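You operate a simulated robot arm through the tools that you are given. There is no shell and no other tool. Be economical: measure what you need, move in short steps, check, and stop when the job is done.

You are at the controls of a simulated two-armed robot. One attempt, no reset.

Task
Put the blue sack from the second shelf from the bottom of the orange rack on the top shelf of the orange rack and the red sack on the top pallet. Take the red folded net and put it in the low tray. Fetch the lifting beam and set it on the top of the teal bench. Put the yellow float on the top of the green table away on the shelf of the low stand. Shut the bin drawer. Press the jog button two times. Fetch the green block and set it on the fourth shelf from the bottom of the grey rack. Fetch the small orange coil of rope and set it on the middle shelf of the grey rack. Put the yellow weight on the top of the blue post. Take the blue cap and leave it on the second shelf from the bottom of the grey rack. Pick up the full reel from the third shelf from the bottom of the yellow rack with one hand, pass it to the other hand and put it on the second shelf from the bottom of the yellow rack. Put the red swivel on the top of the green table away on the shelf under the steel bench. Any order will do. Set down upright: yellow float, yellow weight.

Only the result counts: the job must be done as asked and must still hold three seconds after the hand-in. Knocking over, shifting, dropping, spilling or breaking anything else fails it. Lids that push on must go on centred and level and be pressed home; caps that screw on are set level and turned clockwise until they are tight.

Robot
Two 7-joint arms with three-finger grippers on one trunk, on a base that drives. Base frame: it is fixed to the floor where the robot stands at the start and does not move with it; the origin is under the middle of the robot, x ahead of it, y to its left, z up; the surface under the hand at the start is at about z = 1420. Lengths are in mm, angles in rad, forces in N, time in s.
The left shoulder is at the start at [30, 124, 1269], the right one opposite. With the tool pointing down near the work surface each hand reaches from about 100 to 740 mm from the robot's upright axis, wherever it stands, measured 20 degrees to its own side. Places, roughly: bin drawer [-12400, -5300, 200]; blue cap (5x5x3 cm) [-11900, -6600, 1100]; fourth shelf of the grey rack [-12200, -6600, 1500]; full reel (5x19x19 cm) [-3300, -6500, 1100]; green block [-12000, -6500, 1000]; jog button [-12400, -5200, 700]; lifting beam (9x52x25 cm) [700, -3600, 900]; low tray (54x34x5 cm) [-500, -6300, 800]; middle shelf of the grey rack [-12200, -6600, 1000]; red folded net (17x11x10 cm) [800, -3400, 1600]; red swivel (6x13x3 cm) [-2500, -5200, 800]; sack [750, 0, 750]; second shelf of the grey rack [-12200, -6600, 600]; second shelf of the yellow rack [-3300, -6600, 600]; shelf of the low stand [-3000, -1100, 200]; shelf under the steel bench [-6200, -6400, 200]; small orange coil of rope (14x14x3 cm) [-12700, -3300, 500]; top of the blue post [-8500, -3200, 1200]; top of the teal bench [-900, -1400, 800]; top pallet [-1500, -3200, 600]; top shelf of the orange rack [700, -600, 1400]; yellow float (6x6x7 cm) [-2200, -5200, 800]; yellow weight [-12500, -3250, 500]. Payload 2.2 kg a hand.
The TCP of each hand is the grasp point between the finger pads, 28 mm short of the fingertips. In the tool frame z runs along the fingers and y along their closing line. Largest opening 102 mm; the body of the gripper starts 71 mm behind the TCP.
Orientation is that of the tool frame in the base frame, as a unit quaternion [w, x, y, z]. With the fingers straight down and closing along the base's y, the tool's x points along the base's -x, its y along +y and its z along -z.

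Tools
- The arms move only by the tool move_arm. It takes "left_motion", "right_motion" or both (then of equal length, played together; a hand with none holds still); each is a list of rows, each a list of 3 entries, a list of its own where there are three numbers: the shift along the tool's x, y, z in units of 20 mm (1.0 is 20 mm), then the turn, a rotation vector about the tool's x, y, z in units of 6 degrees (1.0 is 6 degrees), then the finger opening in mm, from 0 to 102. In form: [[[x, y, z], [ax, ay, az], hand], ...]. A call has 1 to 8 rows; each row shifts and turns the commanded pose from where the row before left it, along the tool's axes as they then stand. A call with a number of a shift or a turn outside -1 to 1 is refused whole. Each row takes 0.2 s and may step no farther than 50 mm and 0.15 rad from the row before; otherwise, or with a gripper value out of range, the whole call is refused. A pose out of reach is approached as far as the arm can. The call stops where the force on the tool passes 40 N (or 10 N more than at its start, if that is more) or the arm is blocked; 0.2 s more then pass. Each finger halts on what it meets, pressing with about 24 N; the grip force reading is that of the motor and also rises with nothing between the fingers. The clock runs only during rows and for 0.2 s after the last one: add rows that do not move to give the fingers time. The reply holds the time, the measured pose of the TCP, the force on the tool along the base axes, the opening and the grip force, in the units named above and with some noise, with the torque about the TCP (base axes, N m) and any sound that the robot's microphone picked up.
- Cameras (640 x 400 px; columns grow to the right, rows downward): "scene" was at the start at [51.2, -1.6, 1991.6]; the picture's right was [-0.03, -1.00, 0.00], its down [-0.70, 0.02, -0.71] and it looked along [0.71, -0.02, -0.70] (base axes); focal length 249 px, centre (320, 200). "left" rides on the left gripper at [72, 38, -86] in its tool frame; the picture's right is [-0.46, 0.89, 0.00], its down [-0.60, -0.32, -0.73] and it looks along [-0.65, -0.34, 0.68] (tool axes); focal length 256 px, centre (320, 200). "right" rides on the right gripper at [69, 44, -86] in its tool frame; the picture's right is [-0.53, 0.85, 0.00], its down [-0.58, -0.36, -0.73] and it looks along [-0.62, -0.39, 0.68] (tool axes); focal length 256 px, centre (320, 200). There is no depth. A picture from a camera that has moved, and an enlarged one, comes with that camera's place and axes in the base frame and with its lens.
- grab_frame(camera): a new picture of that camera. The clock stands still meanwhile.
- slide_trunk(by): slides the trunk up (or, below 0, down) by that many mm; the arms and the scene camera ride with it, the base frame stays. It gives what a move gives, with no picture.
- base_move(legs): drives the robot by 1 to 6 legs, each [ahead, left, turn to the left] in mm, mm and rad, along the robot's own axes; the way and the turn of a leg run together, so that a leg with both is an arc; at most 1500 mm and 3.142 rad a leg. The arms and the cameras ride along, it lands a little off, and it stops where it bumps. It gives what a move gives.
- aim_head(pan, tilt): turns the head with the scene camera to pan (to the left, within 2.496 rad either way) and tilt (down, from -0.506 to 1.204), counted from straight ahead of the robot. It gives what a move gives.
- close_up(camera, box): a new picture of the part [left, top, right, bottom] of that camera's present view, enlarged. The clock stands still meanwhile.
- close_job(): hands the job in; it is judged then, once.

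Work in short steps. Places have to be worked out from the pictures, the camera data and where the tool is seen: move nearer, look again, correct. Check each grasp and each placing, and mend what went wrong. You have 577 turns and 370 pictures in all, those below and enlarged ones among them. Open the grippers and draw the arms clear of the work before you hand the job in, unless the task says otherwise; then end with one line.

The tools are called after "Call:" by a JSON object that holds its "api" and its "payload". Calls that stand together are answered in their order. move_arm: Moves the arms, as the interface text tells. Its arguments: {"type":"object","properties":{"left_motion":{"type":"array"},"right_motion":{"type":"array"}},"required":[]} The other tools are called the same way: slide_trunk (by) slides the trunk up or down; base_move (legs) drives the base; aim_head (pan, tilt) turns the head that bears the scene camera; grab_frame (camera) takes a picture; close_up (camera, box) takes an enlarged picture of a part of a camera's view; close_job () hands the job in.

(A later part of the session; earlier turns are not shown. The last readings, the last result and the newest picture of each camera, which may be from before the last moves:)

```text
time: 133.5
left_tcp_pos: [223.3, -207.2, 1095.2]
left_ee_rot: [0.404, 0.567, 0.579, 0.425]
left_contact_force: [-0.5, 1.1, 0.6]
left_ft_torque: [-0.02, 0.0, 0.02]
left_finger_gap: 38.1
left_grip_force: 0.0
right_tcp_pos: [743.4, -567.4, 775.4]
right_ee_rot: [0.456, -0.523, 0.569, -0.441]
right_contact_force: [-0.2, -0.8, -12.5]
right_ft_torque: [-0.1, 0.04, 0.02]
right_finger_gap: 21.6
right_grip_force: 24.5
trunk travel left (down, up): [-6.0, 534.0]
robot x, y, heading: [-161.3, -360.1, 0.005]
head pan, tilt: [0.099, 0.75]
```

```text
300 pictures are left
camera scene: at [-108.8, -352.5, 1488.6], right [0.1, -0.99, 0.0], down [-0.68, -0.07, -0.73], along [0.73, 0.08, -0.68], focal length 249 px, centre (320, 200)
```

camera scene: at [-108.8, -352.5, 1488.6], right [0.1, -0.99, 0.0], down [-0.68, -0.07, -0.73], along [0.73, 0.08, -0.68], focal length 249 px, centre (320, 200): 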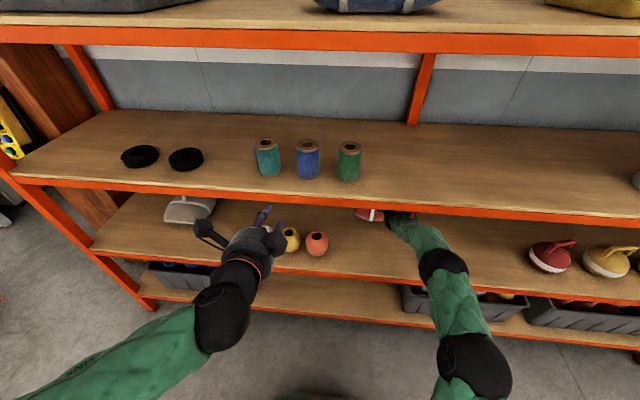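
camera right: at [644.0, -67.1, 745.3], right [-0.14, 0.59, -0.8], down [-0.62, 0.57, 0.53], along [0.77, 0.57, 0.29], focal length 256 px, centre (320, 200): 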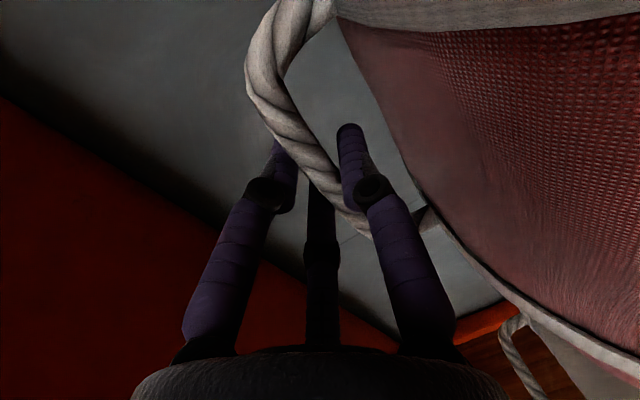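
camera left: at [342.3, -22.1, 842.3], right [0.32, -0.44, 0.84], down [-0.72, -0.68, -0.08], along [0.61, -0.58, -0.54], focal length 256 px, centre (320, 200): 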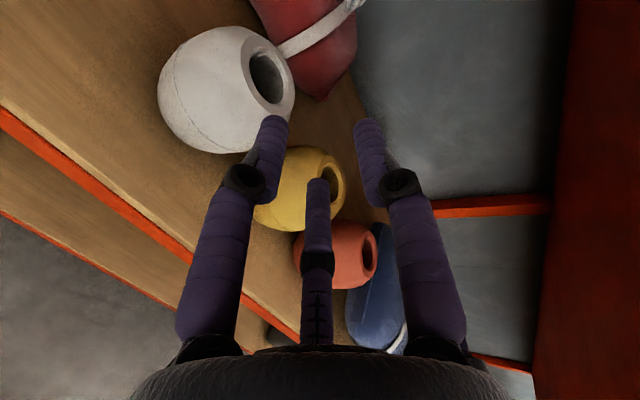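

Now back off 120 mm and retract the right arm in two calls.

Call:
{"api": "base_move", "payload": {"legs": [[-115, 0, 0]]}}

Call:
{"api": "move_arm", "payload": {"right_motion": [[[0, 0.2, -0.978], [0, 0, 0], 5], [[0, 0.2, -0.978], [0, 0, 0], 5], [[0, 0.2, -0.978], [0, 0, 0], 5], [[0, 0.2, -0.978], [0, 0, 0], 5], [[0, 0.2, -0.978], [0, 0, 0], 5], [[0, 0.2, -0.978], [0, 0, 0], 5], [[0, 0.2, -0.978], [0, 0, 0], 5], [[0, 0.2, -0.978], [0, 0, 0], 5]]}}

Call:
{"api": "move_arm", "payload": {"right_motion": [[[0, 0.2, -0.978], [0, 0, 0], 5], [[0, 0.2, -0.978], [0, 0, 0], 5], [[0, 0.2, -0.978], [0, 0, 0], 5], [[0, 0.2, -0.978], [0, 0, 0], 5], [[0, 0.2, -0.978], [0, 0, 0], 5], [[0, 0.2, -0.978], [0, 0, 0], 5], [[0, 0.2, -0.978], [0, 0, 0], 5], [[0, 0.2, -0.978], [0, 0, 0], 5]]}}

Call:
{"api": "grab_frame", "payload": {"camera": "scene"}}

```text
time: 134.7
left_tcp_pos: [106.3, -206.1, 1096.4]
left_ee_rot: [0.404, 0.565, 0.58, 0.425]
left_contact_force: [-0.2, -0.3, -0.3]
left_ft_torque: [0.02, 0.0, 0.0]
left_finger_gap: 38.1
left_grip_force: 0.1
right_tcp_pos: [626.9, -567.6, 777.0]
right_ee_rot: [0.456, -0.522, 0.569, -0.442]
right_contact_force: [-0.3, -0.4, -12.4]
right_ft_torque: [-0.13, 0.05, 0.01]
right_finger_gap: 21.6
right_grip_force: 23.6
trunk travel left (down, up): [-6.0, 534.0]
robot x, y, heading: [-278.6, -364.8, 0.006]
head pan, tilt: [0.099, 0.75]
```

```text
time: 136.5
left_tcp_pos: [107.9, -205.4, 1096.4]
left_ee_rot: [0.404, 0.566, 0.58, 0.424]
left_contact_force: [0.1, -0.1, 0.4]
left_ft_torque: [-0.02, -0.03, -0.03]
left_finger_gap: 37.7
left_grip_force: 0.2
right_tcp_pos: [467.2, -561.4, 775.8]
right_ee_rot: [0.457, -0.522, 0.569, -0.441]
right_contact_force: [-0.7, -0.8, -11.8]
right_ft_torque: [-0.14, 0.01, 0.05]
right_finger_gap: 21.6
right_grip_force: 23.6
trunk travel left (down, up): [-6.0, 534.0]
robot x, y, heading: [-277.7, -360.5, 0.004]
head pan, tilt: [0.099, 0.75]
```

```text
time: 138.3
left_tcp_pos: [107.4, -205.8, 1097.1]
left_ee_rot: [0.404, 0.566, 0.58, 0.425]
left_contact_force: [-0.5, 0.0, -0.3]
left_ft_torque: [0.01, -0.01, 0.0]
left_finger_gap: 38.1
left_grip_force: 0.0
right_tcp_pos: [307.3, -555.9, 775.1]
right_ee_rot: [0.456, -0.522, 0.569, -0.442]
right_contact_force: [-0.2, -0.1, -12.5]
right_ft_torque: [-0.1, 0.03, 0.02]
right_finger_gap: 21.6
right_grip_force: 24.0
trunk travel left (down, up): [-6.0, 534.0]
robot x, y, heading: [-275.8, -359.8, 0.002]
head pan, tilt: [0.099, 0.75]
```

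```text
299 pictures are left
camera scene: at [-225.0, -352.4, 1488.6], right [0.1, -0.99, 0.0], down [-0.68, -0.07, -0.73], along [0.73, 0.08, -0.68], focal length 249 px, centre (320, 200)
```

scene: 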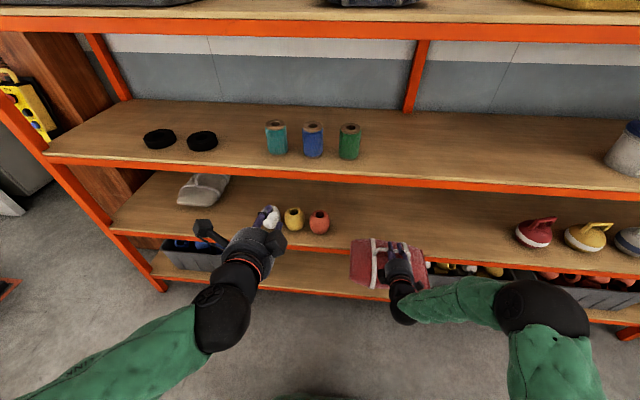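

Red bag is out. Before delivering it I'll use the left hand to put the pots back: undo its roll so it closes along y; right retracts/outward a little.

Call:
{"api": "move_arm", "payload": {"left_motion": [[[0, 0, 0], [0, 0, -1], 60], [[0, 0, 0], [0, 0, -1], 60], [[0, 0, 0], [0, 0, -1], 60], [[0, 0, 0], [0, 0, -1], 60], [[0, 0, 0], [0, 0, -1], 60], [[0, 0, 0], [0, 0, -1], 60], [[0, 0, 0], [0, 0, -1], 60], [[0, 0, 0], [0, 0, -1], 60]], "right_motion": [[[1, 0.2, -0.978], [0, 0, 0], 5], [[1, 0.2, -0.978], [0, 0, 0], 5], [[1, 0.2, -0.978], [0, 0, 0], 5], [[0, 0, 0], [0, 0, 0], 5], [[0, 0, 0], [0, 0, 0], 5], [[0, 0, 0], [0, 0, 0], 5], [[0, 0, 0], [0, 0, 0], 5], [[0, 0, 0], [0, 0, 0], 5]]}}

Call:
{"api": "move_arm", "payload": {"left_motion": [[[0, 0, 0], [0, 0, -1], 102], [[0, 0, 0], [0, 0, -1], 102], [[0, 0, 0], [0, 0, -1], 102], [[0, 0, 0], [0, 0, -1], 102], [[0, 0, 0], [0, 0, -1], 102], [[0, 0, 0], [0, 0, -1], 102], [[0, 0, 0], [0, 0, -1], 102]]}}

Call:
{"api": "move_arm", "payload": {"left_motion": [[[0, 0, 0], [0, 1, 0], 102], [[0, 0, 0], [0, 1, 0], 102], [[0, 0, 0], [0, 1, 0], 102], [[0, 0, 0], [0, 1, 0], 102], [[0, 0, 0], [0, 0.5, 0], 102]]}}

```text
time: 140.1
left_tcp_pos: [105.8, -207.4, 1096.8]
left_ee_rot: [0.542, 0.28, 0.76, 0.225]
left_contact_force: [0.4, 1.3, -0.8]
left_ft_torque: [-0.02, 0.0, -0.01]
left_finger_gap: 59.9
left_grip_force: 0.1
right_tcp_pos: [246.4, -613.1, 770.8]
right_ee_rot: [0.455, -0.522, 0.569, -0.442]
right_contact_force: [0.6, 0.4, -12.8]
right_ft_torque: [-0.1, 0.01, -0.02]
right_finger_gap: 21.6
right_grip_force: 24.3
trunk travel left (down, up): [-6.0, 534.0]
robot x, y, heading: [-278.0, -363.7, 0.001]
head pan, tilt: [0.099, 0.75]
```

```text
time: 141.7
left_tcp_pos: [107.1, -205.7, 1096.7]
left_ee_rot: [0.586, -0.01, 0.81, 0.013]
left_contact_force: [0.8, -0.1, 0.6]
left_ft_torque: [0.02, -0.02, 0.03]
left_finger_gap: 102.1
left_grip_force: 0.1
right_tcp_pos: [245.9, -613.7, 771.6]
right_ee_rot: [0.456, -0.523, 0.569, -0.441]
right_contact_force: [-0.9, -0.8, -13.0]
right_ft_torque: [-0.06, 0.01, 0.0]
right_finger_gap: 21.7
right_grip_force: 23.9
trunk travel left (down, up): [-6.0, 534.0]
robot x, y, heading: [-279.1, -362.4, 0.001]
head pan, tilt: [0.099, 0.75]
```

```text
time: 142.9
left_tcp_pos: [107.9, -206.3, 1095.6]
left_ee_rot: [0.38, -0.013, 0.925, 0.012]
left_contact_force: [0.1, 0.1, 0.3]
left_ft_torque: [0.03, 0.04, 0.01]
left_finger_gap: 101.9
left_grip_force: 0.0
right_tcp_pos: [245.9, -613.7, 771.1]
right_ee_rot: [0.456, -0.522, 0.569, -0.442]
right_contact_force: [-0.4, -0.7, -12.4]
right_ft_torque: [-0.09, -0.02, 0.03]
right_finger_gap: 21.5
right_grip_force: 24.1
trunk travel left (down, up): [-6.0, 534.0]
robot x, y, heading: [-276.4, -362.0, 0.006]
head pan, tilt: [0.099, 0.75]
```

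Move the left hand diagonally down-forward along its own axis toward the red pot.

Call:
{"api": "move_arm", "payload": {"left_motion": [[[0, -0.48, 1], [0, 0, 0], 102], [[0, -0.48, 1], [0, 0, 0], 102], [[0, -0.48, 1], [0, 0, 0], 102], [[0, -0.48, 1], [0, 0, 0], 102], [[0, -0.48, 1], [0, 0, 0], 102], [[0, -0.48, 1], [0, 0, 0], 102], [[0, -0.48, 1], [0, 0, 0], 102], [[0, -0.48, 1], [0, 0, 0], 102]]}}

Call:
{"api": "move_arm", "payload": {"left_motion": [[[0, 0, 1], [0, 0, 0], 102], [[0, 0, 1], [0, 0, 0], 102], [[0, 0, 1], [0, 0, 0], 102], [[0, 0, 1], [0, 0, 0], 102], [[0, 0, 1], [0, 0, 0], 102], [[0, 0, 1], [0, 0, 0], 102], [[0, 0, 1], [0, 0, 0], 102], [[0, 0, 1], [0, 0, 0], 102]]}}

Call:
{"api": "move_arm", "payload": {"left_motion": [[[0, 0, 1], [0, 0, 0], 102], [[0, 0, 1], [0, 0, 0], 102], [[0, 0, 1], [0, 0, 0], 102]]}}

Call:
{"api": "grab_frame", "payload": {"camera": "left"}}

Call:
{"api": "grab_frame", "payload": {"camera": "scene"}}

```text
time: 144.7
left_tcp_pos: [223.6, -278.1, 981.0]
left_ee_rot: [0.381, -0.013, 0.924, 0.012]
left_contact_force: [0.2, -0.3, -0.8]
left_ft_torque: [0.0, 0.0, -0.01]
left_finger_gap: 101.8
left_grip_force: 0.0
right_tcp_pos: [246.7, -614.0, 769.8]
right_ee_rot: [0.456, -0.523, 0.569, -0.441]
right_contact_force: [0.5, 0.5, -12.5]
right_ft_torque: [-0.12, 0.02, 0.05]
right_finger_gap: 21.7
right_grip_force: 23.4
trunk travel left (down, up): [-6.0, 534.0]
robot x, y, heading: [-276.0, -362.6, 0.004]
head pan, tilt: [0.099, 0.75]
```

```text
time: 146.5
left_tcp_pos: [334.7, -271.1, 869.1]
left_ee_rot: [0.382, -0.012, 0.924, 0.013]
left_contact_force: [0.4, 0.5, 0.5]
left_ft_torque: [-0.02, -0.01, 0.03]
left_finger_gap: 102.0
left_grip_force: 0.1
right_tcp_pos: [247.0, -614.0, 770.4]
right_ee_rot: [0.455, -0.522, 0.569, -0.442]
right_contact_force: [-0.7, 0.2, -12.4]
right_ft_torque: [-0.07, 0.02, 0.0]
right_finger_gap: 21.6
right_grip_force: 24.0
trunk travel left (down, up): [-6.0, 534.0]
robot x, y, heading: [-277.0, -361.0, 0.008]
head pan, tilt: [0.099, 0.75]
```

```text
time: 147.3
left_tcp_pos: [377.9, -269.5, 825.6]
left_ee_rot: [0.381, -0.012, 0.924, 0.012]
left_contact_force: [1.3, -0.4, 0.3]
left_ft_torque: [-0.01, -0.01, 0.04]
left_finger_gap: 101.9
left_grip_force: 0.0
right_tcp_pos: [245.3, -614.0, 770.3]
right_ee_rot: [0.455, -0.523, 0.569, -0.441]
right_contact_force: [-0.1, 0.3, -12.8]
right_ft_torque: [-0.06, 0.03, 0.0]
right_finger_gap: 21.4
right_grip_force: 24.1
trunk travel left (down, up): [-6.0, 534.0]
robot x, y, heading: [-279.9, -363.5, 0.002]
head pan, tilt: [0.099, 0.75]
```

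```text
298 pictures are left
camera left: at [262.6, -236.4, 836.6], right [0.3, 0.89, 0.34], down [-0.08, -0.33, 0.94], along [0.95, -0.31, -0.03], focal length 256 px, centre (320, 200)
```

left: 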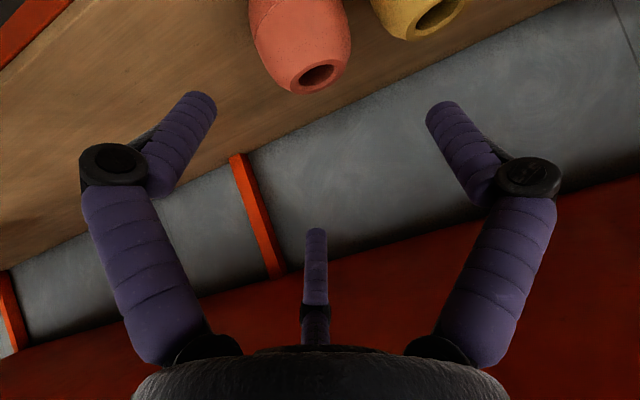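

```text
297 pictures are left
camera scene: at [-224.7, -352.6, 1488.6], right [0.1, -0.99, 0.0], down [-0.68, -0.07, -0.73], along [0.73, 0.08, -0.68], focal length 249 px, centre (320, 200)
```

scene: 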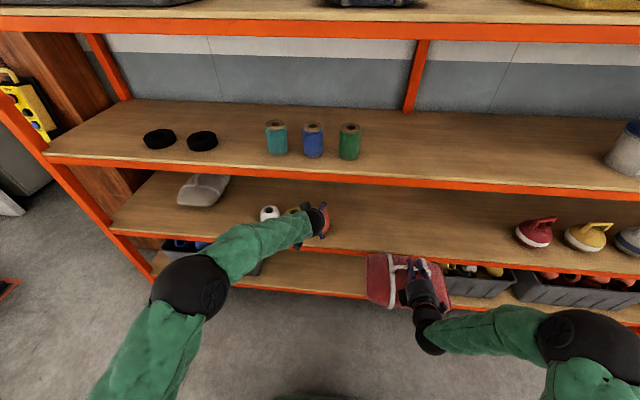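

Red pot rim at (517,-279). Approach along the fingers: 7 rows, then look.

Call:
{"api": "move_arm", "payload": {"left_motion": [[[0, -0.1, 1], [0, 0, 0], 102], [[0, -0.1, 1], [0, 0, 0], 102], [[0, -0.1, 1], [0, 0, 0], 102], [[0, -0.1, 1], [0, 0, 0], 102], [[0, -0.1, 1], [0, 0, 0], 102]]}}

Call:
{"api": "grab_frame", "payload": {"camera": "left"}}

```text
time: 148.5
left_tcp_pos: [448.5, -277.7, 755.7]
left_ee_rot: [0.381, -0.012, 0.924, 0.012]
left_contact_force: [-0.7, -0.8, 0.1]
left_ft_torque: [0.02, 0.0, 0.01]
left_finger_gap: 102.0
left_grip_force: 0.0
right_tcp_pos: [247.2, -613.3, 771.6]
right_ee_rot: [0.455, -0.523, 0.57, -0.441]
right_contact_force: [-0.3, 0.5, -12.4]
right_ft_torque: [-0.12, 0.01, 0.0]
right_finger_gap: 21.7
right_grip_force: 23.9
trunk travel left (down, up): [-6.0, 534.0]
robot x, y, heading: [-276.0, -362.3, 0.003]
head pan, tilt: [0.099, 0.75]
```

```text
296 pictures are left
camera left: at [333.1, -243.1, 766.2], right [0.3, 0.89, 0.34], down [-0.08, -0.33, 0.94], along [0.95, -0.31, -0.03], focal length 256 px, centre (320, 200)
```

left: 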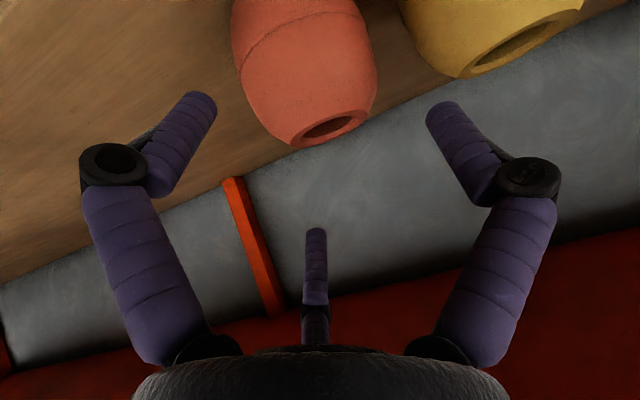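

Centred on the pot. Advance another 95 mm and close gently around it.

Call:
{"api": "move_arm", "payload": {"left_motion": [[[0, 0, 1], [0, 0, 0], 100], [[0, 0, 1], [0, 0, 0], 100], [[0, 0, 1], [0, 0, 0], 100], [[0, 0, 1], [0, 0, 0], 100], [[0, 0, 0.7], [0, 0, 0], 100], [[0, 0, 0], [0, 0, 0], 70], [[0, 0, 0], [0, 0, 0], 70]]}}

Call:
{"api": "grab_frame", "payload": {"camera": "left"}}

```text
time: 150.1
left_tcp_pos: [514.8, -274.0, 690.0]
left_ee_rot: [0.383, -0.013, 0.924, 0.013]
left_contact_force: [1.7, 0.6, 4.8]
left_ft_torque: [-0.1, -0.11, 0.02]
left_finger_gap: 92.6
left_grip_force: 23.2
right_tcp_pos: [246.2, -614.1, 770.3]
right_ee_rot: [0.455, -0.522, 0.57, -0.442]
right_contact_force: [0.5, 0.2, -13.2]
right_ft_torque: [-0.09, 0.04, -0.01]
right_finger_gap: 21.7
right_grip_force: 23.9
trunk travel left (down, up): [-6.0, 534.0]
robot x, y, heading: [-280.2, -360.6, 0.006]
head pan, tilt: [0.099, 0.75]
```

```text
295 pictures are left
camera left: at [400.4, -239.7, 700.5], right [0.3, 0.89, 0.34], down [-0.08, -0.33, 0.94], along [0.95, -0.31, -0.03], focal length 256 px, centre (320, 200)
```

left: 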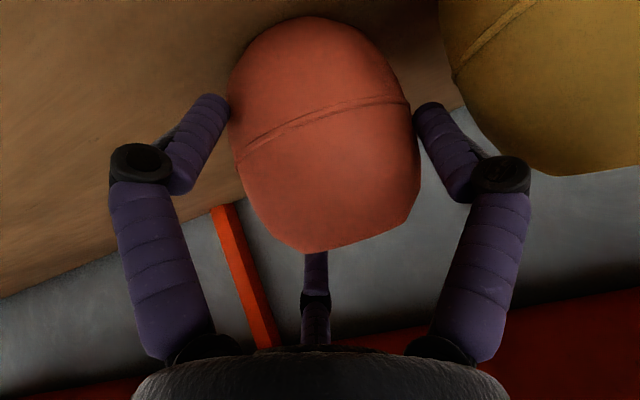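

Pot held (92 mm). Lift 12 mm, move it 82 mm right and 7 mm forward, set it down.

Call:
{"api": "move_arm", "payload": {"left_motion": [[[-0.42, 0, -0.42], [0, 0, 0], 70], [[0, -1, 0], [0, 0, 0], 70], [[0, -1, 0], [0, 0, 0], 70], [[0, -1, 0], [0, 0, 0], 70], [[-0.25, -1, 0.25], [0, 0, 0], 70], [[0, -0.1, 0], [0, 0, 0], 70]]}}

Call:
{"api": "move_arm", "payload": {"left_motion": [[[0.2, 0, 0.2], [0, 0, 0], 70], [[0.2, 0, 0.2], [0, 0, 0], 70]]}}

Call:
{"api": "grab_frame", "payload": {"camera": "scene"}}

```text
time: 151.5
left_tcp_pos: [523.5, -356.7, 699.9]
left_ee_rot: [0.381, -0.013, 0.924, 0.013]
left_contact_force: [0.9, -0.1, -1.2]
left_ft_torque: [-0.02, 0.02, 0.04]
left_finger_gap: 92.9
left_grip_force: 23.9
right_tcp_pos: [247.3, -613.8, 771.2]
right_ee_rot: [0.455, -0.522, 0.57, -0.441]
right_contact_force: [-0.2, -0.6, -12.6]
right_ft_torque: [-0.09, 0.04, -0.01]
right_finger_gap: 21.6
right_grip_force: 23.9
trunk travel left (down, up): [-6.0, 534.0]
robot x, y, heading: [-278.8, -362.4, 0.002]
head pan, tilt: [0.099, 0.75]
```

```text
time: 152.1
left_tcp_pos: [525.6, -355.7, 689.2]
left_ee_rot: [0.382, -0.013, 0.924, 0.012]
left_contact_force: [-1.4, -0.1, 5.5]
left_ft_torque: [-0.12, 0.17, -0.03]
left_finger_gap: 92.6
left_grip_force: 24.5
right_tcp_pos: [244.3, -614.0, 771.7]
right_ee_rot: [0.456, -0.523, 0.57, -0.441]
right_contact_force: [1.0, 0.6, -13.6]
right_ft_torque: [-0.11, 0.03, -0.01]
right_finger_gap: 21.7
right_grip_force: 23.2
trunk travel left (down, up): [-6.0, 534.0]
robot x, y, heading: [-275.4, -359.1, 0.004]
head pan, tilt: [0.099, 0.75]
```

```text
294 pictures are left
camera scene: at [-225.5, -352.6, 1488.7], right [0.1, -0.99, 0.0], down [-0.68, -0.07, -0.73], along [0.73, 0.08, -0.68], focal length 249 px, centre (320, 200)
```

scene: 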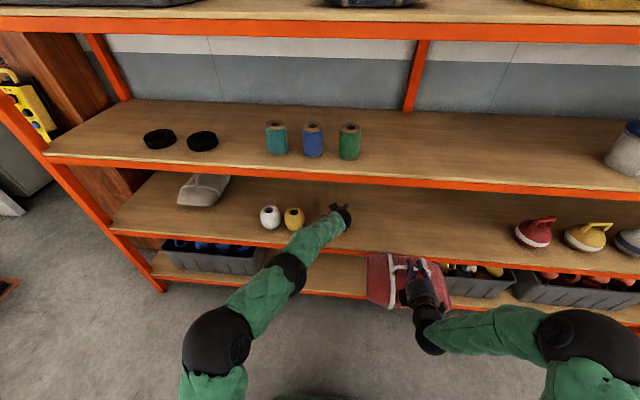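

Red pot is down. Open and retreat along the fingers, then shift left towards the yellow pot.

Call:
{"api": "move_arm", "payload": {"left_motion": [[[0, 0, 0], [0, 0, 0], 102], [[0, 0, -1], [0, 0, 0], 102], [[0, 0, -1], [0, 0, 0], 102], [[0, 0, -1], [0, 0, 0], 102], [[0, 0, -1], [0, 0, 0], 102], [[0, 0, -1], [0, 0, 0], 102], [[0, 1, 0], [0, 0, 0], 102], [[0, 1, 0], [0, 0, 0], 102]]}}

Call:
{"api": "move_arm", "payload": {"left_motion": [[[0, 1, 0], [0, 0, 0], 102], [[0, 1, 0], [0, 0, 0], 102], [[0, 1, 0], [0, 0, 0], 102], [[0, 1, 0], [0, 0, 0], 102], [[0, 1, 0], [0, 0, 0], 102], [[0, 1, 0], [0, 0, 0], 102], [[0, 1, 0], [0, 0, 0], 102], [[0, 0.5, 0], [0, 0, 0], 102]]}}

Call:
{"api": "grab_frame", "payload": {"camera": "left"}}

Call:
{"api": "grab_frame", "payload": {"camera": "scene"}}

```text
time: 153.9
left_tcp_pos: [452.2, -319.1, 758.6]
left_ee_rot: [0.381, -0.013, 0.924, 0.012]
left_contact_force: [-0.3, 0.2, 0.1]
left_ft_torque: [-0.03, 0.03, 0.01]
left_finger_gap: 102.1
left_grip_force: 0.1
right_tcp_pos: [245.2, -613.6, 770.7]
right_ee_rot: [0.456, -0.523, 0.57, -0.441]
right_contact_force: [0.0, 0.9, -12.9]
right_ft_torque: [-0.08, 0.05, -0.03]
right_finger_gap: 21.4
right_grip_force: 23.3
trunk travel left (down, up): [-6.0, 534.0]
robot x, y, heading: [-279.9, -358.6, 0.007]
head pan, tilt: [0.099, 0.75]
```

```text
time: 155.7
left_tcp_pos: [448.1, -168.8, 759.6]
left_ee_rot: [0.381, -0.013, 0.924, 0.012]
left_contact_force: [-0.4, 0.4, -0.5]
left_ft_torque: [-0.02, -0.02, 0.01]
left_finger_gap: 101.7
left_grip_force: 0.0
right_tcp_pos: [245.8, -614.1, 770.3]
right_ee_rot: [0.456, -0.522, 0.57, -0.442]
right_contact_force: [-0.5, -0.3, -12.1]
right_ft_torque: [-0.09, 0.04, 0.01]
right_finger_gap: 21.4
right_grip_force: 24.0
trunk travel left (down, up): [-6.0, 534.0]
robot x, y, heading: [-280.9, -360.5, 0.005]
head pan, tilt: [0.099, 0.75]
```

```text
293 pictures are left
camera left: at [333.0, -134.9, 771.6], right [0.3, 0.89, 0.34], down [-0.08, -0.33, 0.94], along [0.95, -0.31, -0.03], focal length 256 px, centre (320, 200)
```

left: 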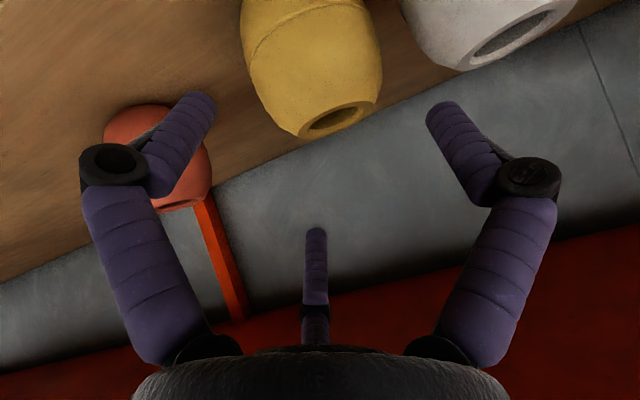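

```text
292 pictures are left
camera scene: at [-224.9, -352.4, 1488.6], right [0.1, -0.99, 0.0], down [-0.68, -0.07, -0.73], along [0.73, 0.08, -0.68], focal length 249 px, centre (320, 200)
```

scene: 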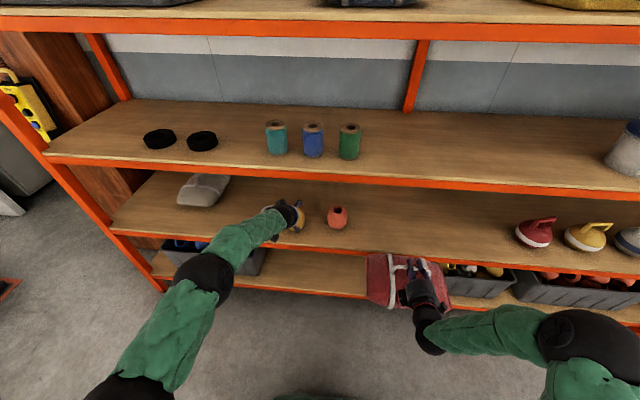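

Yellow at y≈-163. Grasp it the same way.

Call:
{"api": "move_arm", "payload": {"left_motion": [[[0, 0.25, 1], [0, 0, 0], 100], [[0, 0, 1], [0, 0, 0], 100], [[0, 0, 1], [0, 0, 0], 100], [[0, 0, 1], [0, 0, 0], 100], [[0, 0, 0.8], [0, 0, 0], 100], [[0, 0, 0], [0, 0, 0], 70], [[0, 0, 0], [0, 0, 0], 70]]}}

Call:
{"api": "grab_frame", "payload": {"camera": "left"}}

```text
time: 157.3
left_tcp_pos: [515.3, -161.1, 693.8]
left_ee_rot: [0.383, -0.014, 0.924, 0.013]
left_contact_force: [1.5, 0.7, 5.0]
left_ft_torque: [-0.06, -0.15, 0.04]
left_finger_gap: 91.1
left_grip_force: 24.1
right_tcp_pos: [246.0, -613.4, 772.0]
right_ee_rot: [0.456, -0.522, 0.569, -0.442]
right_contact_force: [0.4, -0.3, -12.5]
right_ft_torque: [-0.11, 0.04, 0.01]
right_finger_gap: 21.6
right_grip_force: 23.8
trunk travel left (down, up): [-6.0, 534.0]
robot x, y, heading: [-276.7, -361.0, 0.003]
head pan, tilt: [0.099, 0.75]
```

```text
291 pictures are left
camera left: at [400.8, -126.9, 705.1], right [0.3, 0.89, 0.34], down [-0.08, -0.33, 0.94], along [0.95, -0.31, -0.03], focal length 256 px, centre (320, 200)
```

left: 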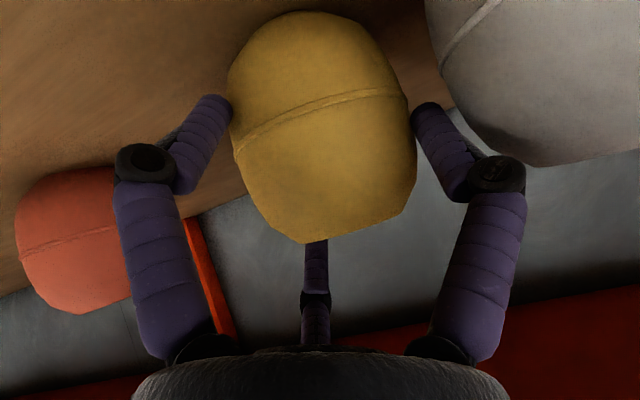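

Call:
{"api": "move_arm", "payload": {"left_motion": [[[-0.42, 0, -0.42], [0, 0, 0], 70], [[0, -1, 0], [0, 0, 0], 70], [[0, -1, 0], [0, 0, 0], 70], [[0, -0.1, 0], [0, 0, 0], 70], [[0.2, 0, 0.2], [0, 0, 0], 70], [[0.2, 0, 0.2], [0, 0, 0], 70]]}}

Call:
{"api": "move_arm", "payload": {"left_motion": [[[0, 0, 0], [0, 0, 0], 102], [[0, 0, -1], [0, 0, 0], 102], [[0, 0, -1], [0, 0, 0], 102], [[0, 0, -1], [0, 0, 0], 102], [[0, 0, -1], [0, 0, 0], 102], [[0, 0, -1], [0, 0, 0], 102], [[0, 0, -1], [0, 0, 0], 102], [[0, 0, -1], [0, 0, 0], 102]]}}

Call:
{"api": "move_arm", "payload": {"left_motion": [[[0, 1, -1], [0, 0, 0], 102], [[0, 1, -1], [0, 0, 0], 102], [[0, 1, -1], [0, 0, 0], 102], [[0, 1, -1], [0, 0, 0], 102], [[0, 1, -1], [0, 0, 0], 102], [[0, 1, -1], [0, 0, 0], 102], [[0, 1, -1], [0, 0, 0], 102], [[0, 1, -1], [0, 0, 0], 102]]}}

Call:
{"api": "close_up", "payload": {"camera": "scene", "box": [200, 100, 420, 240]}}

```text
time: 158.7
left_tcp_pos: [517.0, -202.1, 694.0]
left_ee_rot: [0.383, -0.012, 0.924, 0.012]
left_contact_force: [-0.5, 0.4, 4.1]
left_ft_torque: [-0.11, 0.13, 0.01]
left_finger_gap: 90.8
left_grip_force: 23.9
right_tcp_pos: [245.6, -613.8, 772.8]
right_ee_rot: [0.456, -0.523, 0.569, -0.441]
right_contact_force: [-0.8, 0.4, -13.1]
right_ft_torque: [-0.09, 0.03, 0.0]
right_finger_gap: 21.6
right_grip_force: 23.8
trunk travel left (down, up): [-6.0, 534.0]
robot x, y, heading: [-278.0, -359.7, 0.002]
head pan, tilt: [0.099, 0.75]
```

```text
time: 160.5
left_tcp_pos: [416.2, -207.2, 793.6]
left_ee_rot: [0.381, -0.013, 0.924, 0.013]
left_contact_force: [-0.4, -0.1, 0.3]
left_ft_torque: [0.01, -0.04, -0.03]
left_finger_gap: 101.9
left_grip_force: 0.1
right_tcp_pos: [246.5, -613.1, 771.5]
right_ee_rot: [0.456, -0.522, 0.569, -0.441]
right_contact_force: [-0.5, 0.2, -13.4]
right_ft_torque: [-0.08, 0.02, -0.01]
right_finger_gap: 21.5
right_grip_force: 23.9
trunk travel left (down, up): [-6.0, 534.0]
robot x, y, heading: [-279.9, -362.5, 0.008]
head pan, tilt: [0.099, 0.75]
```

```text
time: 162.3
left_tcp_pos: [298.8, -52.0, 907.6]
left_ee_rot: [0.381, -0.012, 0.924, 0.012]
left_contact_force: [-0.8, -0.2, -0.3]
left_ft_torque: [-0.02, 0.01, 0.01]
left_finger_gap: 101.9
left_grip_force: 0.1
right_tcp_pos: [246.2, -613.3, 771.7]
right_ee_rot: [0.456, -0.522, 0.57, -0.441]
right_contact_force: [-0.3, 0.9, -12.6]
right_ft_torque: [-0.1, 0.03, 0.02]
right_finger_gap: 21.5
right_grip_force: 23.4
trunk travel left (down, up): [-6.0, 534.0]
robot x, y, heading: [-278.8, -359.0, -0.0]
head pan, tilt: [0.099, 0.75]
```

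```text
2.86 times, centred on (310, 170) of scene
camera zoom: at [-225.2, -352.5, 1488.6], right [0.1, -0.99, 0.0], down [-0.68, -0.07, -0.73], along [0.73, 0.08, -0.68], focal length 711 px, centre (349, 286)
```

zoom: 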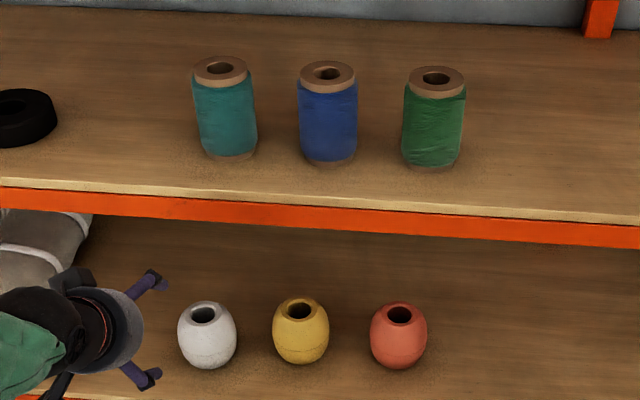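

y positions are right, but the grasps pushed both pots ≈25-30 mm deeper (x 504/509 vs white 480). I'll regrasp each a bit deeper and pull back.

Call:
{"api": "move_arm", "payload": {"left_motion": [[[0, -1, 1], [0, 0, 0], 102], [[0, -1, 1], [0, 0, 0], 102], [[0, -1, 1], [0, 0, 0], 102], [[0, -1, 1], [0, 0, 0], 102], [[0, -1, 1], [0, 0, 0], 102], [[0, -1, 1], [0, 0, 0], 102], [[0, -1, 0.5], [0, 0, 0], 102], [[0, -0.7, 0], [0, 0, 0], 102]]}}

Call:
{"api": "grab_frame", "payload": {"camera": "left"}}

```text
time: 164.1
left_tcp_pos: [395.5, -204.3, 813.5]
left_ee_rot: [0.381, -0.013, 0.924, 0.013]
left_contact_force: [-0.5, 0.3, 0.2]
left_ft_torque: [0.01, -0.03, -0.01]
left_finger_gap: 102.2
left_grip_force: 0.0
right_tcp_pos: [247.3, -614.4, 770.0]
right_ee_rot: [0.455, -0.523, 0.57, -0.441]
right_contact_force: [-0.8, 0.5, -12.6]
right_ft_torque: [-0.11, 0.04, 0.0]
right_finger_gap: 21.7
right_grip_force: 24.3
trunk travel left (down, up): [-6.0, 534.0]
robot x, y, heading: [-278.8, -362.5, 0.005]
head pan, tilt: [0.099, 0.75]
```

```text
289 pictures are left
camera left: at [281.3, -169.7, 824.7], right [0.3, 0.89, 0.34], down [-0.08, -0.33, 0.94], along [0.95, -0.31, -0.03], focal length 256 px, centre (320, 200)
```

left: 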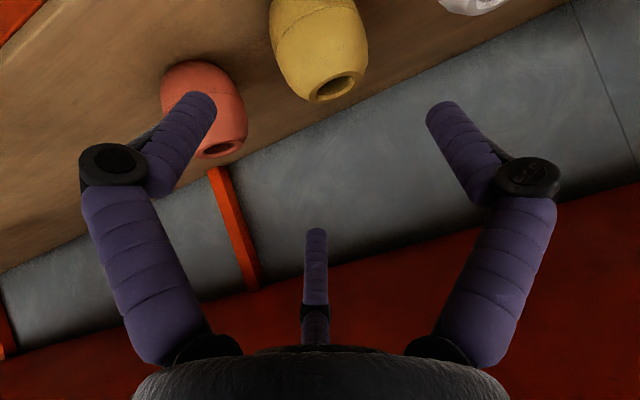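

Call:
{"api": "move_arm", "payload": {"left_motion": [[[0, -0.02, 1], [0, 0, 0], 102], [[0, -0.02, 1], [0, 0, 0], 102], [[0, -0.02, 1], [0, 0, 0], 102], [[0, -0.02, 1], [0, 0, 0], 102], [[0, -0.02, 1], [0, 0, 0], 102], [[0, -0.02, 1], [0, 0, 0], 102], [[0, -0.02, 1], [0, 0, 0], 102]]}}

Call:
{"api": "move_arm", "payload": {"left_motion": [[[0, 0, 1], [0, 0, 0], 102], [[0, 0, 1], [0, 0, 0], 102], [[0, 0, 0.9], [0, 0, 0], 102]]}}

Call:
{"api": "grab_frame", "payload": {"camera": "left"}}

```text
time: 165.7
left_tcp_pos: [495.6, -201.5, 713.3]
left_ee_rot: [0.382, -0.013, 0.924, 0.013]
left_contact_force: [-0.2, 0.1, 0.3]
left_ft_torque: [-0.01, 0.04, -0.02]
left_finger_gap: 102.1
left_grip_force: 0.1
right_tcp_pos: [245.3, -613.6, 770.6]
right_ee_rot: [0.455, -0.523, 0.57, -0.441]
right_contact_force: [0.0, -0.2, -11.9]
right_ft_torque: [-0.06, 0.02, 0.01]
right_finger_gap: 21.6
right_grip_force: 24.0
trunk travel left (down, up): [-6.0, 534.0]
robot x, y, heading: [-280.1, -362.0, 0.004]
head pan, tilt: [0.099, 0.75]
```

```text
time: 166.5
left_tcp_pos: [536.4, -199.1, 672.5]
left_ee_rot: [0.381, -0.013, 0.924, 0.013]
left_contact_force: [0.4, -1.1, 0.4]
left_ft_torque: [0.0, -0.01, 0.0]
left_finger_gap: 102.1
left_grip_force: 0.0
right_tcp_pos: [246.3, -613.0, 770.0]
right_ee_rot: [0.456, -0.523, 0.57, -0.441]
right_contact_force: [0.6, 0.3, -12.6]
right_ft_torque: [-0.11, 0.03, 0.02]
right_finger_gap: 21.7
right_grip_force: 24.1
trunk travel left (down, up): [-6.0, 534.0]
robot x, y, heading: [-277.8, -361.9, 0.0]
head pan, tilt: [0.099, 0.75]
```

```text
288 pictures are left
camera left: at [421.5, -165.3, 683.8], right [0.3, 0.89, 0.34], down [-0.08, -0.33, 0.94], along [0.95, -0.31, -0.03], focal length 256 px, centre (320, 200)
```

left: 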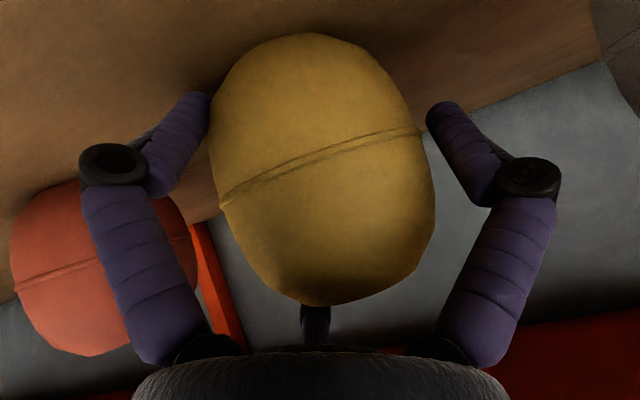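

Close on it, lift slightly, pull 24 mm towards me, set down, open.

Call:
{"api": "move_arm", "payload": {"left_motion": [[[0, 0, 0], [0, 0, 0], 70], [[0, 0, 0], [0, 0, 0], 70], [[-0.2, 0, -0.2], [0, 0, 0], 70], [[0.42, 0, -0.42], [0, 0, 0], 70], [[0.42, -0.15, -0.42], [0, 0, 0], 70], [[0.2, 0, 0.2], [0, 0, 0], 70], [[0, 0, 0], [0, 0, 0], 70]]}}

Call:
{"api": "move_arm", "payload": {"left_motion": [[[0, 0, 0], [0, 0, 0], 102], [[0, 0, 0], [0, 0, 0], 102], [[0, 0, -1], [0, 0, 0], 102], [[0, 0, -1], [0, 0, 0], 102], [[0, 0, -1], [0, 0, 0], 102], [[0, 0, -1], [0, 0, 0], 102], [[0, 0, -1], [0, 0, 0], 102]]}}

Call:
{"api": "move_arm", "payload": {"left_motion": [[[0, -1, 0], [0, 0, 0], 102], [[0, -1, 0], [0, 0, 0], 102], [[0, -1, 0], [0, 0, 0], 102], [[0, -1, 0], [0, 0, 0], 102], [[0, -1, 0], [0, 0, 0], 102], [[0, -1, 0], [0, 0, 0], 102], [[0, -1, 0], [0, 0, 0], 102], [[0, -0.7, 0], [0, 0, 0], 102]]}}

Call:
{"api": "grab_frame", "payload": {"camera": "left"}}

```text
time: 168.1
left_tcp_pos: [513.0, -203.3, 674.8]
left_ee_rot: [0.381, -0.012, 0.924, 0.012]
left_contact_force: [-0.5, -0.3, -0.2]
left_ft_torque: [-0.06, 0.05, -0.01]
left_finger_gap: 94.0
left_grip_force: 24.1
right_tcp_pos: [245.8, -613.2, 770.2]
right_ee_rot: [0.456, -0.523, 0.569, -0.441]
right_contact_force: [0.2, -0.3, -12.9]
right_ft_torque: [-0.08, 0.04, -0.02]
right_finger_gap: 21.4
right_grip_force: 24.2
trunk travel left (down, up): [-6.0, 534.0]
robot x, y, heading: [-278.3, -355.9, 0.001]
head pan, tilt: [0.099, 0.75]
```

```text
time: 169.7
left_tcp_pos: [441.9, -206.4, 743.8]
left_ee_rot: [0.381, -0.013, 0.925, 0.013]
left_contact_force: [0.0, 0.0, 0.2]
left_ft_torque: [-0.02, -0.03, 0.02]
left_finger_gap: 102.0
left_grip_force: 0.0
right_tcp_pos: [246.8, -614.1, 770.8]
right_ee_rot: [0.455, -0.523, 0.569, -0.442]
right_contact_force: [-0.1, 0.5, -12.6]
right_ft_torque: [-0.13, 0.02, 0.01]
right_finger_gap: 21.6
right_grip_force: 24.1
trunk travel left (down, up): [-6.0, 534.0]
robot x, y, heading: [-279.4, -359.0, 0.003]
head pan, tilt: [0.099, 0.75]
```

```text
time: 171.5
left_tcp_pos: [447.0, -360.7, 742.7]
left_ee_rot: [0.381, -0.014, 0.924, 0.012]
left_contact_force: [0.7, -0.3, 0.6]
left_ft_torque: [-0.01, 0.0, -0.03]
left_finger_gap: 101.9
left_grip_force: 0.1
right_tcp_pos: [246.3, -614.6, 770.9]
right_ee_rot: [0.456, -0.523, 0.57, -0.441]
right_contact_force: [-0.8, -0.2, -12.6]
right_ft_torque: [-0.09, 0.03, 0.0]
right_finger_gap: 21.6
right_grip_force: 24.1
trunk travel left (down, up): [-6.0, 534.0]
robot x, y, heading: [-278.9, -360.4, 0.006]
head pan, tilt: [0.099, 0.75]
```

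```text
287 pictures are left
camera left: at [331.8, -326.7, 753.7], right [0.3, 0.89, 0.34], down [-0.08, -0.33, 0.94], along [0.95, -0.31, -0.03], focal length 256 px, centre (320, 200)
```

left: 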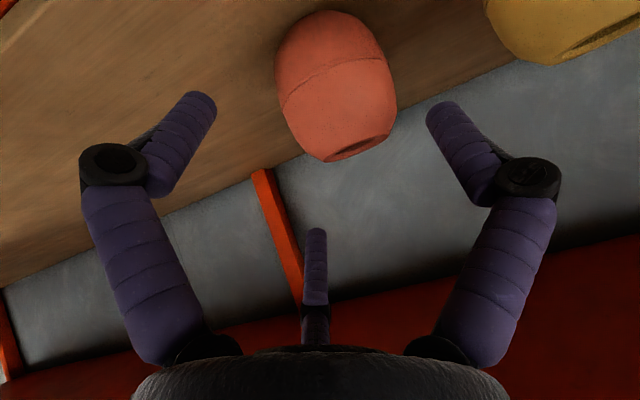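

Same for the red pot: shift 28 mm forward, then down along the fingers, grasp.

Call:
{"api": "move_arm", "payload": {"left_motion": [[[-0.5, 0.15, 0.5], [0, 0, 0], 102], [[-0.5, 0, 0.5], [0, 0, 0], 102], [[0, 0, 1], [0, 0, 0], 102], [[0, 0, 1], [0, 0, 0], 102], [[0, 0, 1], [0, 0, 0], 102], [[0, 0, 1], [0, 0, 0], 102], [[0, -0.1, 0.9], [0, 0, 0], 102]]}}

Call:
{"api": "grab_frame", "payload": {"camera": "left"}}

```text
time: 173.1
left_tcp_pos: [544.6, -355.1, 672.0]
left_ee_rot: [0.381, -0.013, 0.924, 0.012]
left_contact_force: [-0.1, -0.8, -0.4]
left_ft_torque: [0.0, -0.01, -0.02]
left_finger_gap: 102.1
left_grip_force: 0.0
right_tcp_pos: [245.9, -613.3, 771.6]
right_ee_rot: [0.456, -0.522, 0.57, -0.441]
right_contact_force: [-0.1, -0.7, -12.4]
right_ft_torque: [-0.09, 0.02, 0.01]
right_finger_gap: 21.5
right_grip_force: 23.9
trunk travel left (down, up): [-6.0, 534.0]
robot x, y, heading: [-273.6, -360.6, 0.001]
head pan, tilt: [0.099, 0.75]
```

```text
286 pictures are left
camera left: at [429.4, -321.4, 683.0], right [0.3, 0.89, 0.34], down [-0.08, -0.33, 0.94], along [0.95, -0.31, -0.03], focal length 256 px, centre (320, 200)
```

left: 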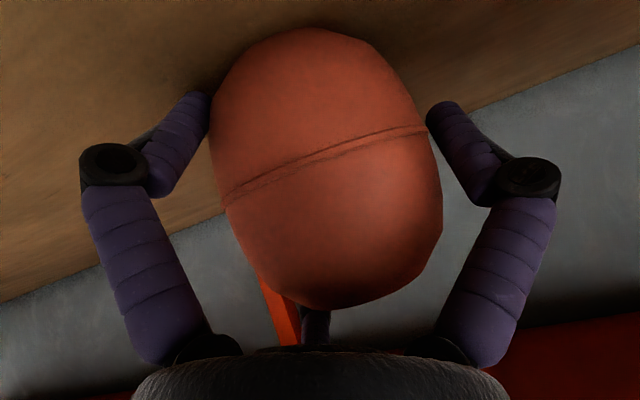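

Call:
{"api": "move_arm", "payload": {"left_motion": [[[0, 0, 0], [0, 0, 0], 70], [[0, 0, 0], [0, 0, 0], 70], [[-0.2, 0, -0.2], [0, 0, 0], 70], [[0.5, 0, -0.5], [0, 0, 0], 70], [[0.5, 0, -0.5], [0, 0, 0], 70], [[0.2, 0, 0.2], [0, 0, 0], 70], [[0, 0, 0], [0, 0, 0], 70]]}}

Call:
{"api": "move_arm", "payload": {"left_motion": [[[0, 0, 0], [0, 0, 0], 102], [[0, 0, 0], [0, 0, 0], 102], [[0, 0, -1], [0, 0, 0], 102], [[0, 0, -1], [0, 0, 0], 102], [[0, 0, -1], [0, 0, 0], 102], [[0, 0, -1], [0, 0, 0], 102], [[0, 0, -1], [0, 0, 0], 102], [[0, 0, -1], [0, 0, 0], 102]]}}

Call:
{"api": "move_arm", "payload": {"left_motion": [[[0, 1, -1], [0, 0, 0], 102], [[0, 1, -1], [0, 0, 0], 102], [[0, 1, -1], [0, 0, 0], 102], [[0, 1, -1], [0, 0, 0], 102], [[0, 1, -1], [0, 0, 0], 102], [[0, 1, -1], [0, 0, 0], 102], [[0, 1, -1], [0, 0, 0], 102], [[0, 1, -1], [0, 0, 0], 102]]}}

Call:
{"api": "aim_head", "payload": {"pan": 0, "tilt": 0.75}}

Call:
{"api": "close_up", "payload": {"camera": "scene", "box": [180, 100, 400, 240]}}

```text
time: 174.7
left_tcp_pos: [516.2, -356.5, 671.5]
left_ee_rot: [0.381, -0.012, 0.924, 0.012]
left_contact_force: [0.2, -0.5, -1.1]
left_ft_torque: [-0.04, 0.01, -0.02]
left_finger_gap: 94.5
left_grip_force: 24.1
right_tcp_pos: [245.4, -612.5, 771.0]
right_ee_rot: [0.455, -0.523, 0.57, -0.441]
right_contact_force: [0.3, 0.3, -12.8]
right_ft_torque: [-0.09, 0.05, 0.01]
right_finger_gap: 21.6
right_grip_force: 23.5
trunk travel left (down, up): [-6.0, 534.0]
robot x, y, heading: [-283.5, -363.8, 0.002]
head pan, tilt: [0.099, 0.75]
```

```text
time: 176.5
left_tcp_pos: [431.4, -359.9, 758.6]
left_ee_rot: [0.381, -0.013, 0.924, 0.013]
left_contact_force: [-0.4, -0.5, 0.5]
left_ft_torque: [-0.02, 0.0, 0.0]
left_finger_gap: 101.9
left_grip_force: 0.1
right_tcp_pos: [245.9, -612.7, 771.2]
right_ee_rot: [0.456, -0.523, 0.569, -0.442]
right_contact_force: [-0.8, -0.3, -13.3]
right_ft_torque: [-0.08, 0.04, 0.02]
right_finger_gap: 22.0
right_grip_force: 23.5
trunk travel left (down, up): [-6.0, 534.0]
robot x, y, heading: [-278.3, -360.9, 0.005]
head pan, tilt: [0.099, 0.75]
```

```text
time: 178.3
left_tcp_pos: [311.9, -204.7, 874.5]
left_ee_rot: [0.381, -0.011, 0.924, 0.012]
left_contact_force: [0.6, 0.0, 0.3]
left_ft_torque: [-0.04, -0.01, 0.0]
left_finger_gap: 102.1
left_grip_force: 0.1
right_tcp_pos: [244.7, -612.5, 770.7]
right_ee_rot: [0.456, -0.522, 0.57, -0.442]
right_contact_force: [0.6, -0.1, -13.2]
right_ft_torque: [-0.09, 0.04, 0.02]
right_finger_gap: 21.7
right_grip_force: 23.6
trunk travel left (down, up): [-6.0, 534.0]
robot x, y, heading: [-279.0, -361.0, 0.005]
head pan, tilt: [0.099, 0.75]
```

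```text
time: 179.0
left_tcp_pos: [312.7, -204.8, 874.3]
left_ee_rot: [0.381, -0.012, 0.924, 0.012]
left_contact_force: [-0.3, 0.0, -0.2]
left_ft_torque: [0.01, -0.01, -0.01]
left_finger_gap: 101.7
left_grip_force: 0.1
right_tcp_pos: [245.1, -613.1, 770.9]
right_ee_rot: [0.455, -0.523, 0.57, -0.442]
right_contact_force: [0.6, 0.1, -13.2]
right_ft_torque: [-0.09, 0.02, 0.01]
right_finger_gap: 21.5
right_grip_force: 24.0
trunk travel left (down, up): [-6.0, 534.0]
robot x, y, heading: [-278.5, -359.5, 0.002]
head pan, tilt: [0.0, 0.75]
```

```text
2.86 times, centred on (290, 170) of scene
camera zoom: at [-224.5, -360.7, 1488.6], right [0.0, -1.0, 0.0], down [-0.68, 0.0, -0.73], along [0.73, 0.0, -0.68], focal length 711 px, centre (406, 286)
```

zoom: 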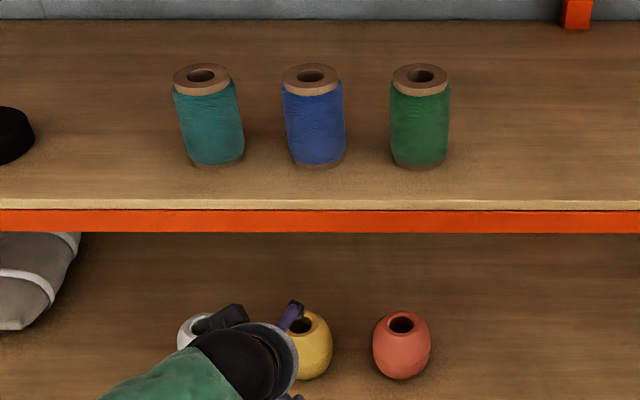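

All pots are back in line (spacing ≈150). Now deliver the red sack: strafe left clear of the bench, back out, turn towards the pallets.

Call:
{"api": "base_move", "payload": {"legs": [[0, 220, 0], [-1170, 0, 0], [0, 0, -1.571], [1000, 0, 0]]}}

Call:
{"api": "aim_head", "payload": {"pan": 0, "tilt": 0.5}}

Call:
{"api": "grab_frame", "payload": {"camera": "scene"}}

```text
time: 186.3
left_tcp_pos: [-845.5, 8.9, 872.3]
left_ee_rot: [0.381, -0.011, 0.924, 0.012]
left_contact_force: [-0.1, 0.1, -0.6]
left_ft_torque: [0.0, 0.01, -0.02]
left_finger_gap: 102.2
left_grip_force: 0.1
right_tcp_pos: [-916.8, -396.5, 765.4]
right_ee_rot: [0.452, -0.525, 0.574, -0.435]
right_contact_force: [-0.5, -0.5, -11.9]
right_ft_torque: [-0.27, 0.1, 0.01]
right_finger_gap: 22.2
right_grip_force: 24.3
trunk travel left (down, up): [-6.0, 534.0]
robot x, y, heading: [-1438.1, -147.7, 0.005]
head pan, tilt: [0.0, 0.75]
stopped in leg 2: the force on the tool passed its limit at 52 N (the readings are from after the stop); the commanded pose is now the measured one
```

```text
time: 187.0
left_tcp_pos: [-847.1, 10.9, 873.4]
left_ee_rot: [0.382, -0.011, 0.924, 0.012]
left_contact_force: [0.5, 0.5, -0.5]
left_ft_torque: [-0.02, 0.01, -0.03]
left_finger_gap: 102.1
left_grip_force: 0.0
right_tcp_pos: [-916.6, -396.5, 768.2]
right_ee_rot: [0.454, -0.525, 0.572, -0.437]
right_contact_force: [0.4, 0.2, -14.1]
right_ft_torque: [-0.13, 0.11, -0.02]
right_finger_gap: 21.9
right_grip_force: 23.7
trunk travel left (down, up): [-6.0, 534.0]
robot x, y, heading: [-1441.3, -142.2, 0.002]
head pan, tilt: [0.0, 0.499]
```

```text
284 pictures are left
camera scene: at [-1376.0, -145.0, 1510.5], right [0.0, -1.0, 0.0], down [-0.48, 0.0, -0.88], along [0.88, 0.0, -0.48], focal length 249 px, centre (320, 200)
```

scene: 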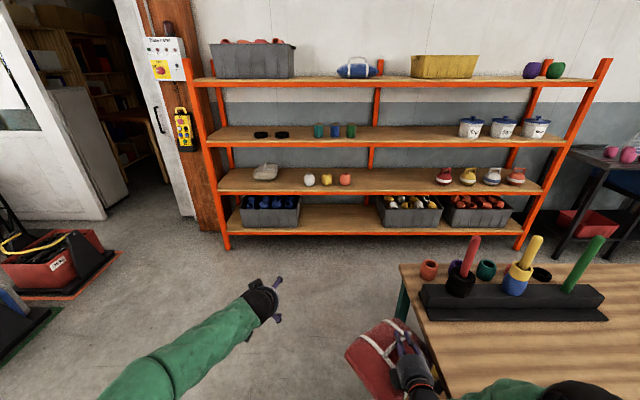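

The hanging bag brushed the bench's end. Strafe left to clear it, then check.

Call:
{"api": "base_move", "payload": {"legs": [[0, 150, 0]]}}

Call:
{"api": "grab_frame", "payload": {"camera": "scene"}}

Call:
{"api": "grab_frame", "payload": {"camera": "right"}}

```text
time: 188.4
left_tcp_pos: [-848.5, 159.1, 873.5]
left_ee_rot: [0.382, -0.012, 0.924, 0.012]
left_contact_force: [0.4, -0.1, 0.2]
left_ft_torque: [-0.05, 0.02, -0.01]
left_finger_gap: 101.7
left_grip_force: 0.1
right_tcp_pos: [-915.9, -246.2, 767.7]
right_ee_rot: [0.454, -0.524, 0.572, -0.439]
right_contact_force: [0.9, 0.2, -13.6]
right_ft_torque: [-0.25, 0.11, -0.01]
right_finger_gap: 22.1
right_grip_force: 23.9
trunk travel left (down, up): [-6.0, 534.0]
robot x, y, heading: [-1436.0, 3.4, 0.005]
head pan, tilt: [0.0, 0.499]
```

```text
283 pictures are left
camera scene: at [-1376.4, 5.4, 1510.6], right [0.0, -1.0, 0.0], down [-0.48, 0.0, -0.88], along [0.88, 0.0, -0.48], focal length 249 px, centre (320, 200)
```

scene: 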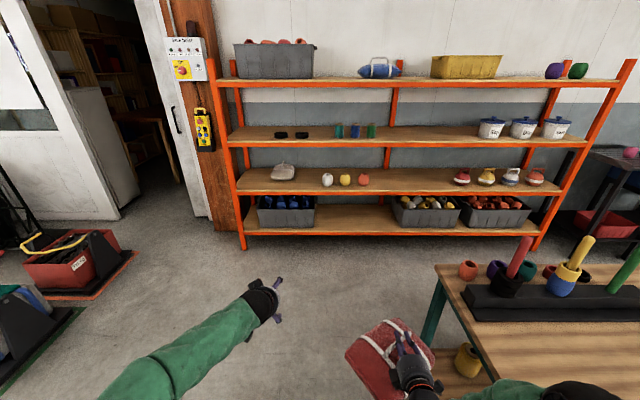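

```text
282 pictures are left
camera right: at [-1013.3, -310.1, 738.2], right [-0.15, 0.59, -0.79], down [-0.62, 0.57, 0.54], along [0.77, 0.57, 0.28], focal length 256 px, centre (320, 200)
```

right: 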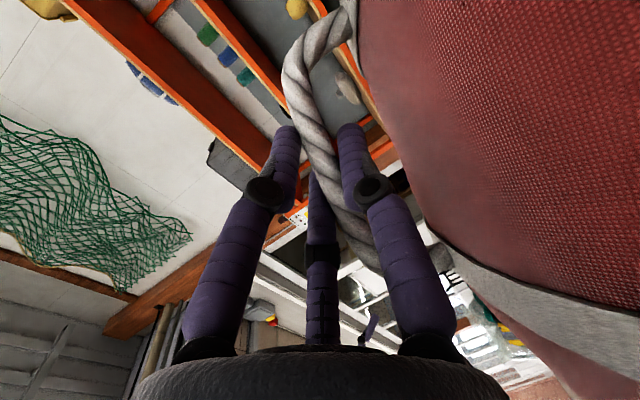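

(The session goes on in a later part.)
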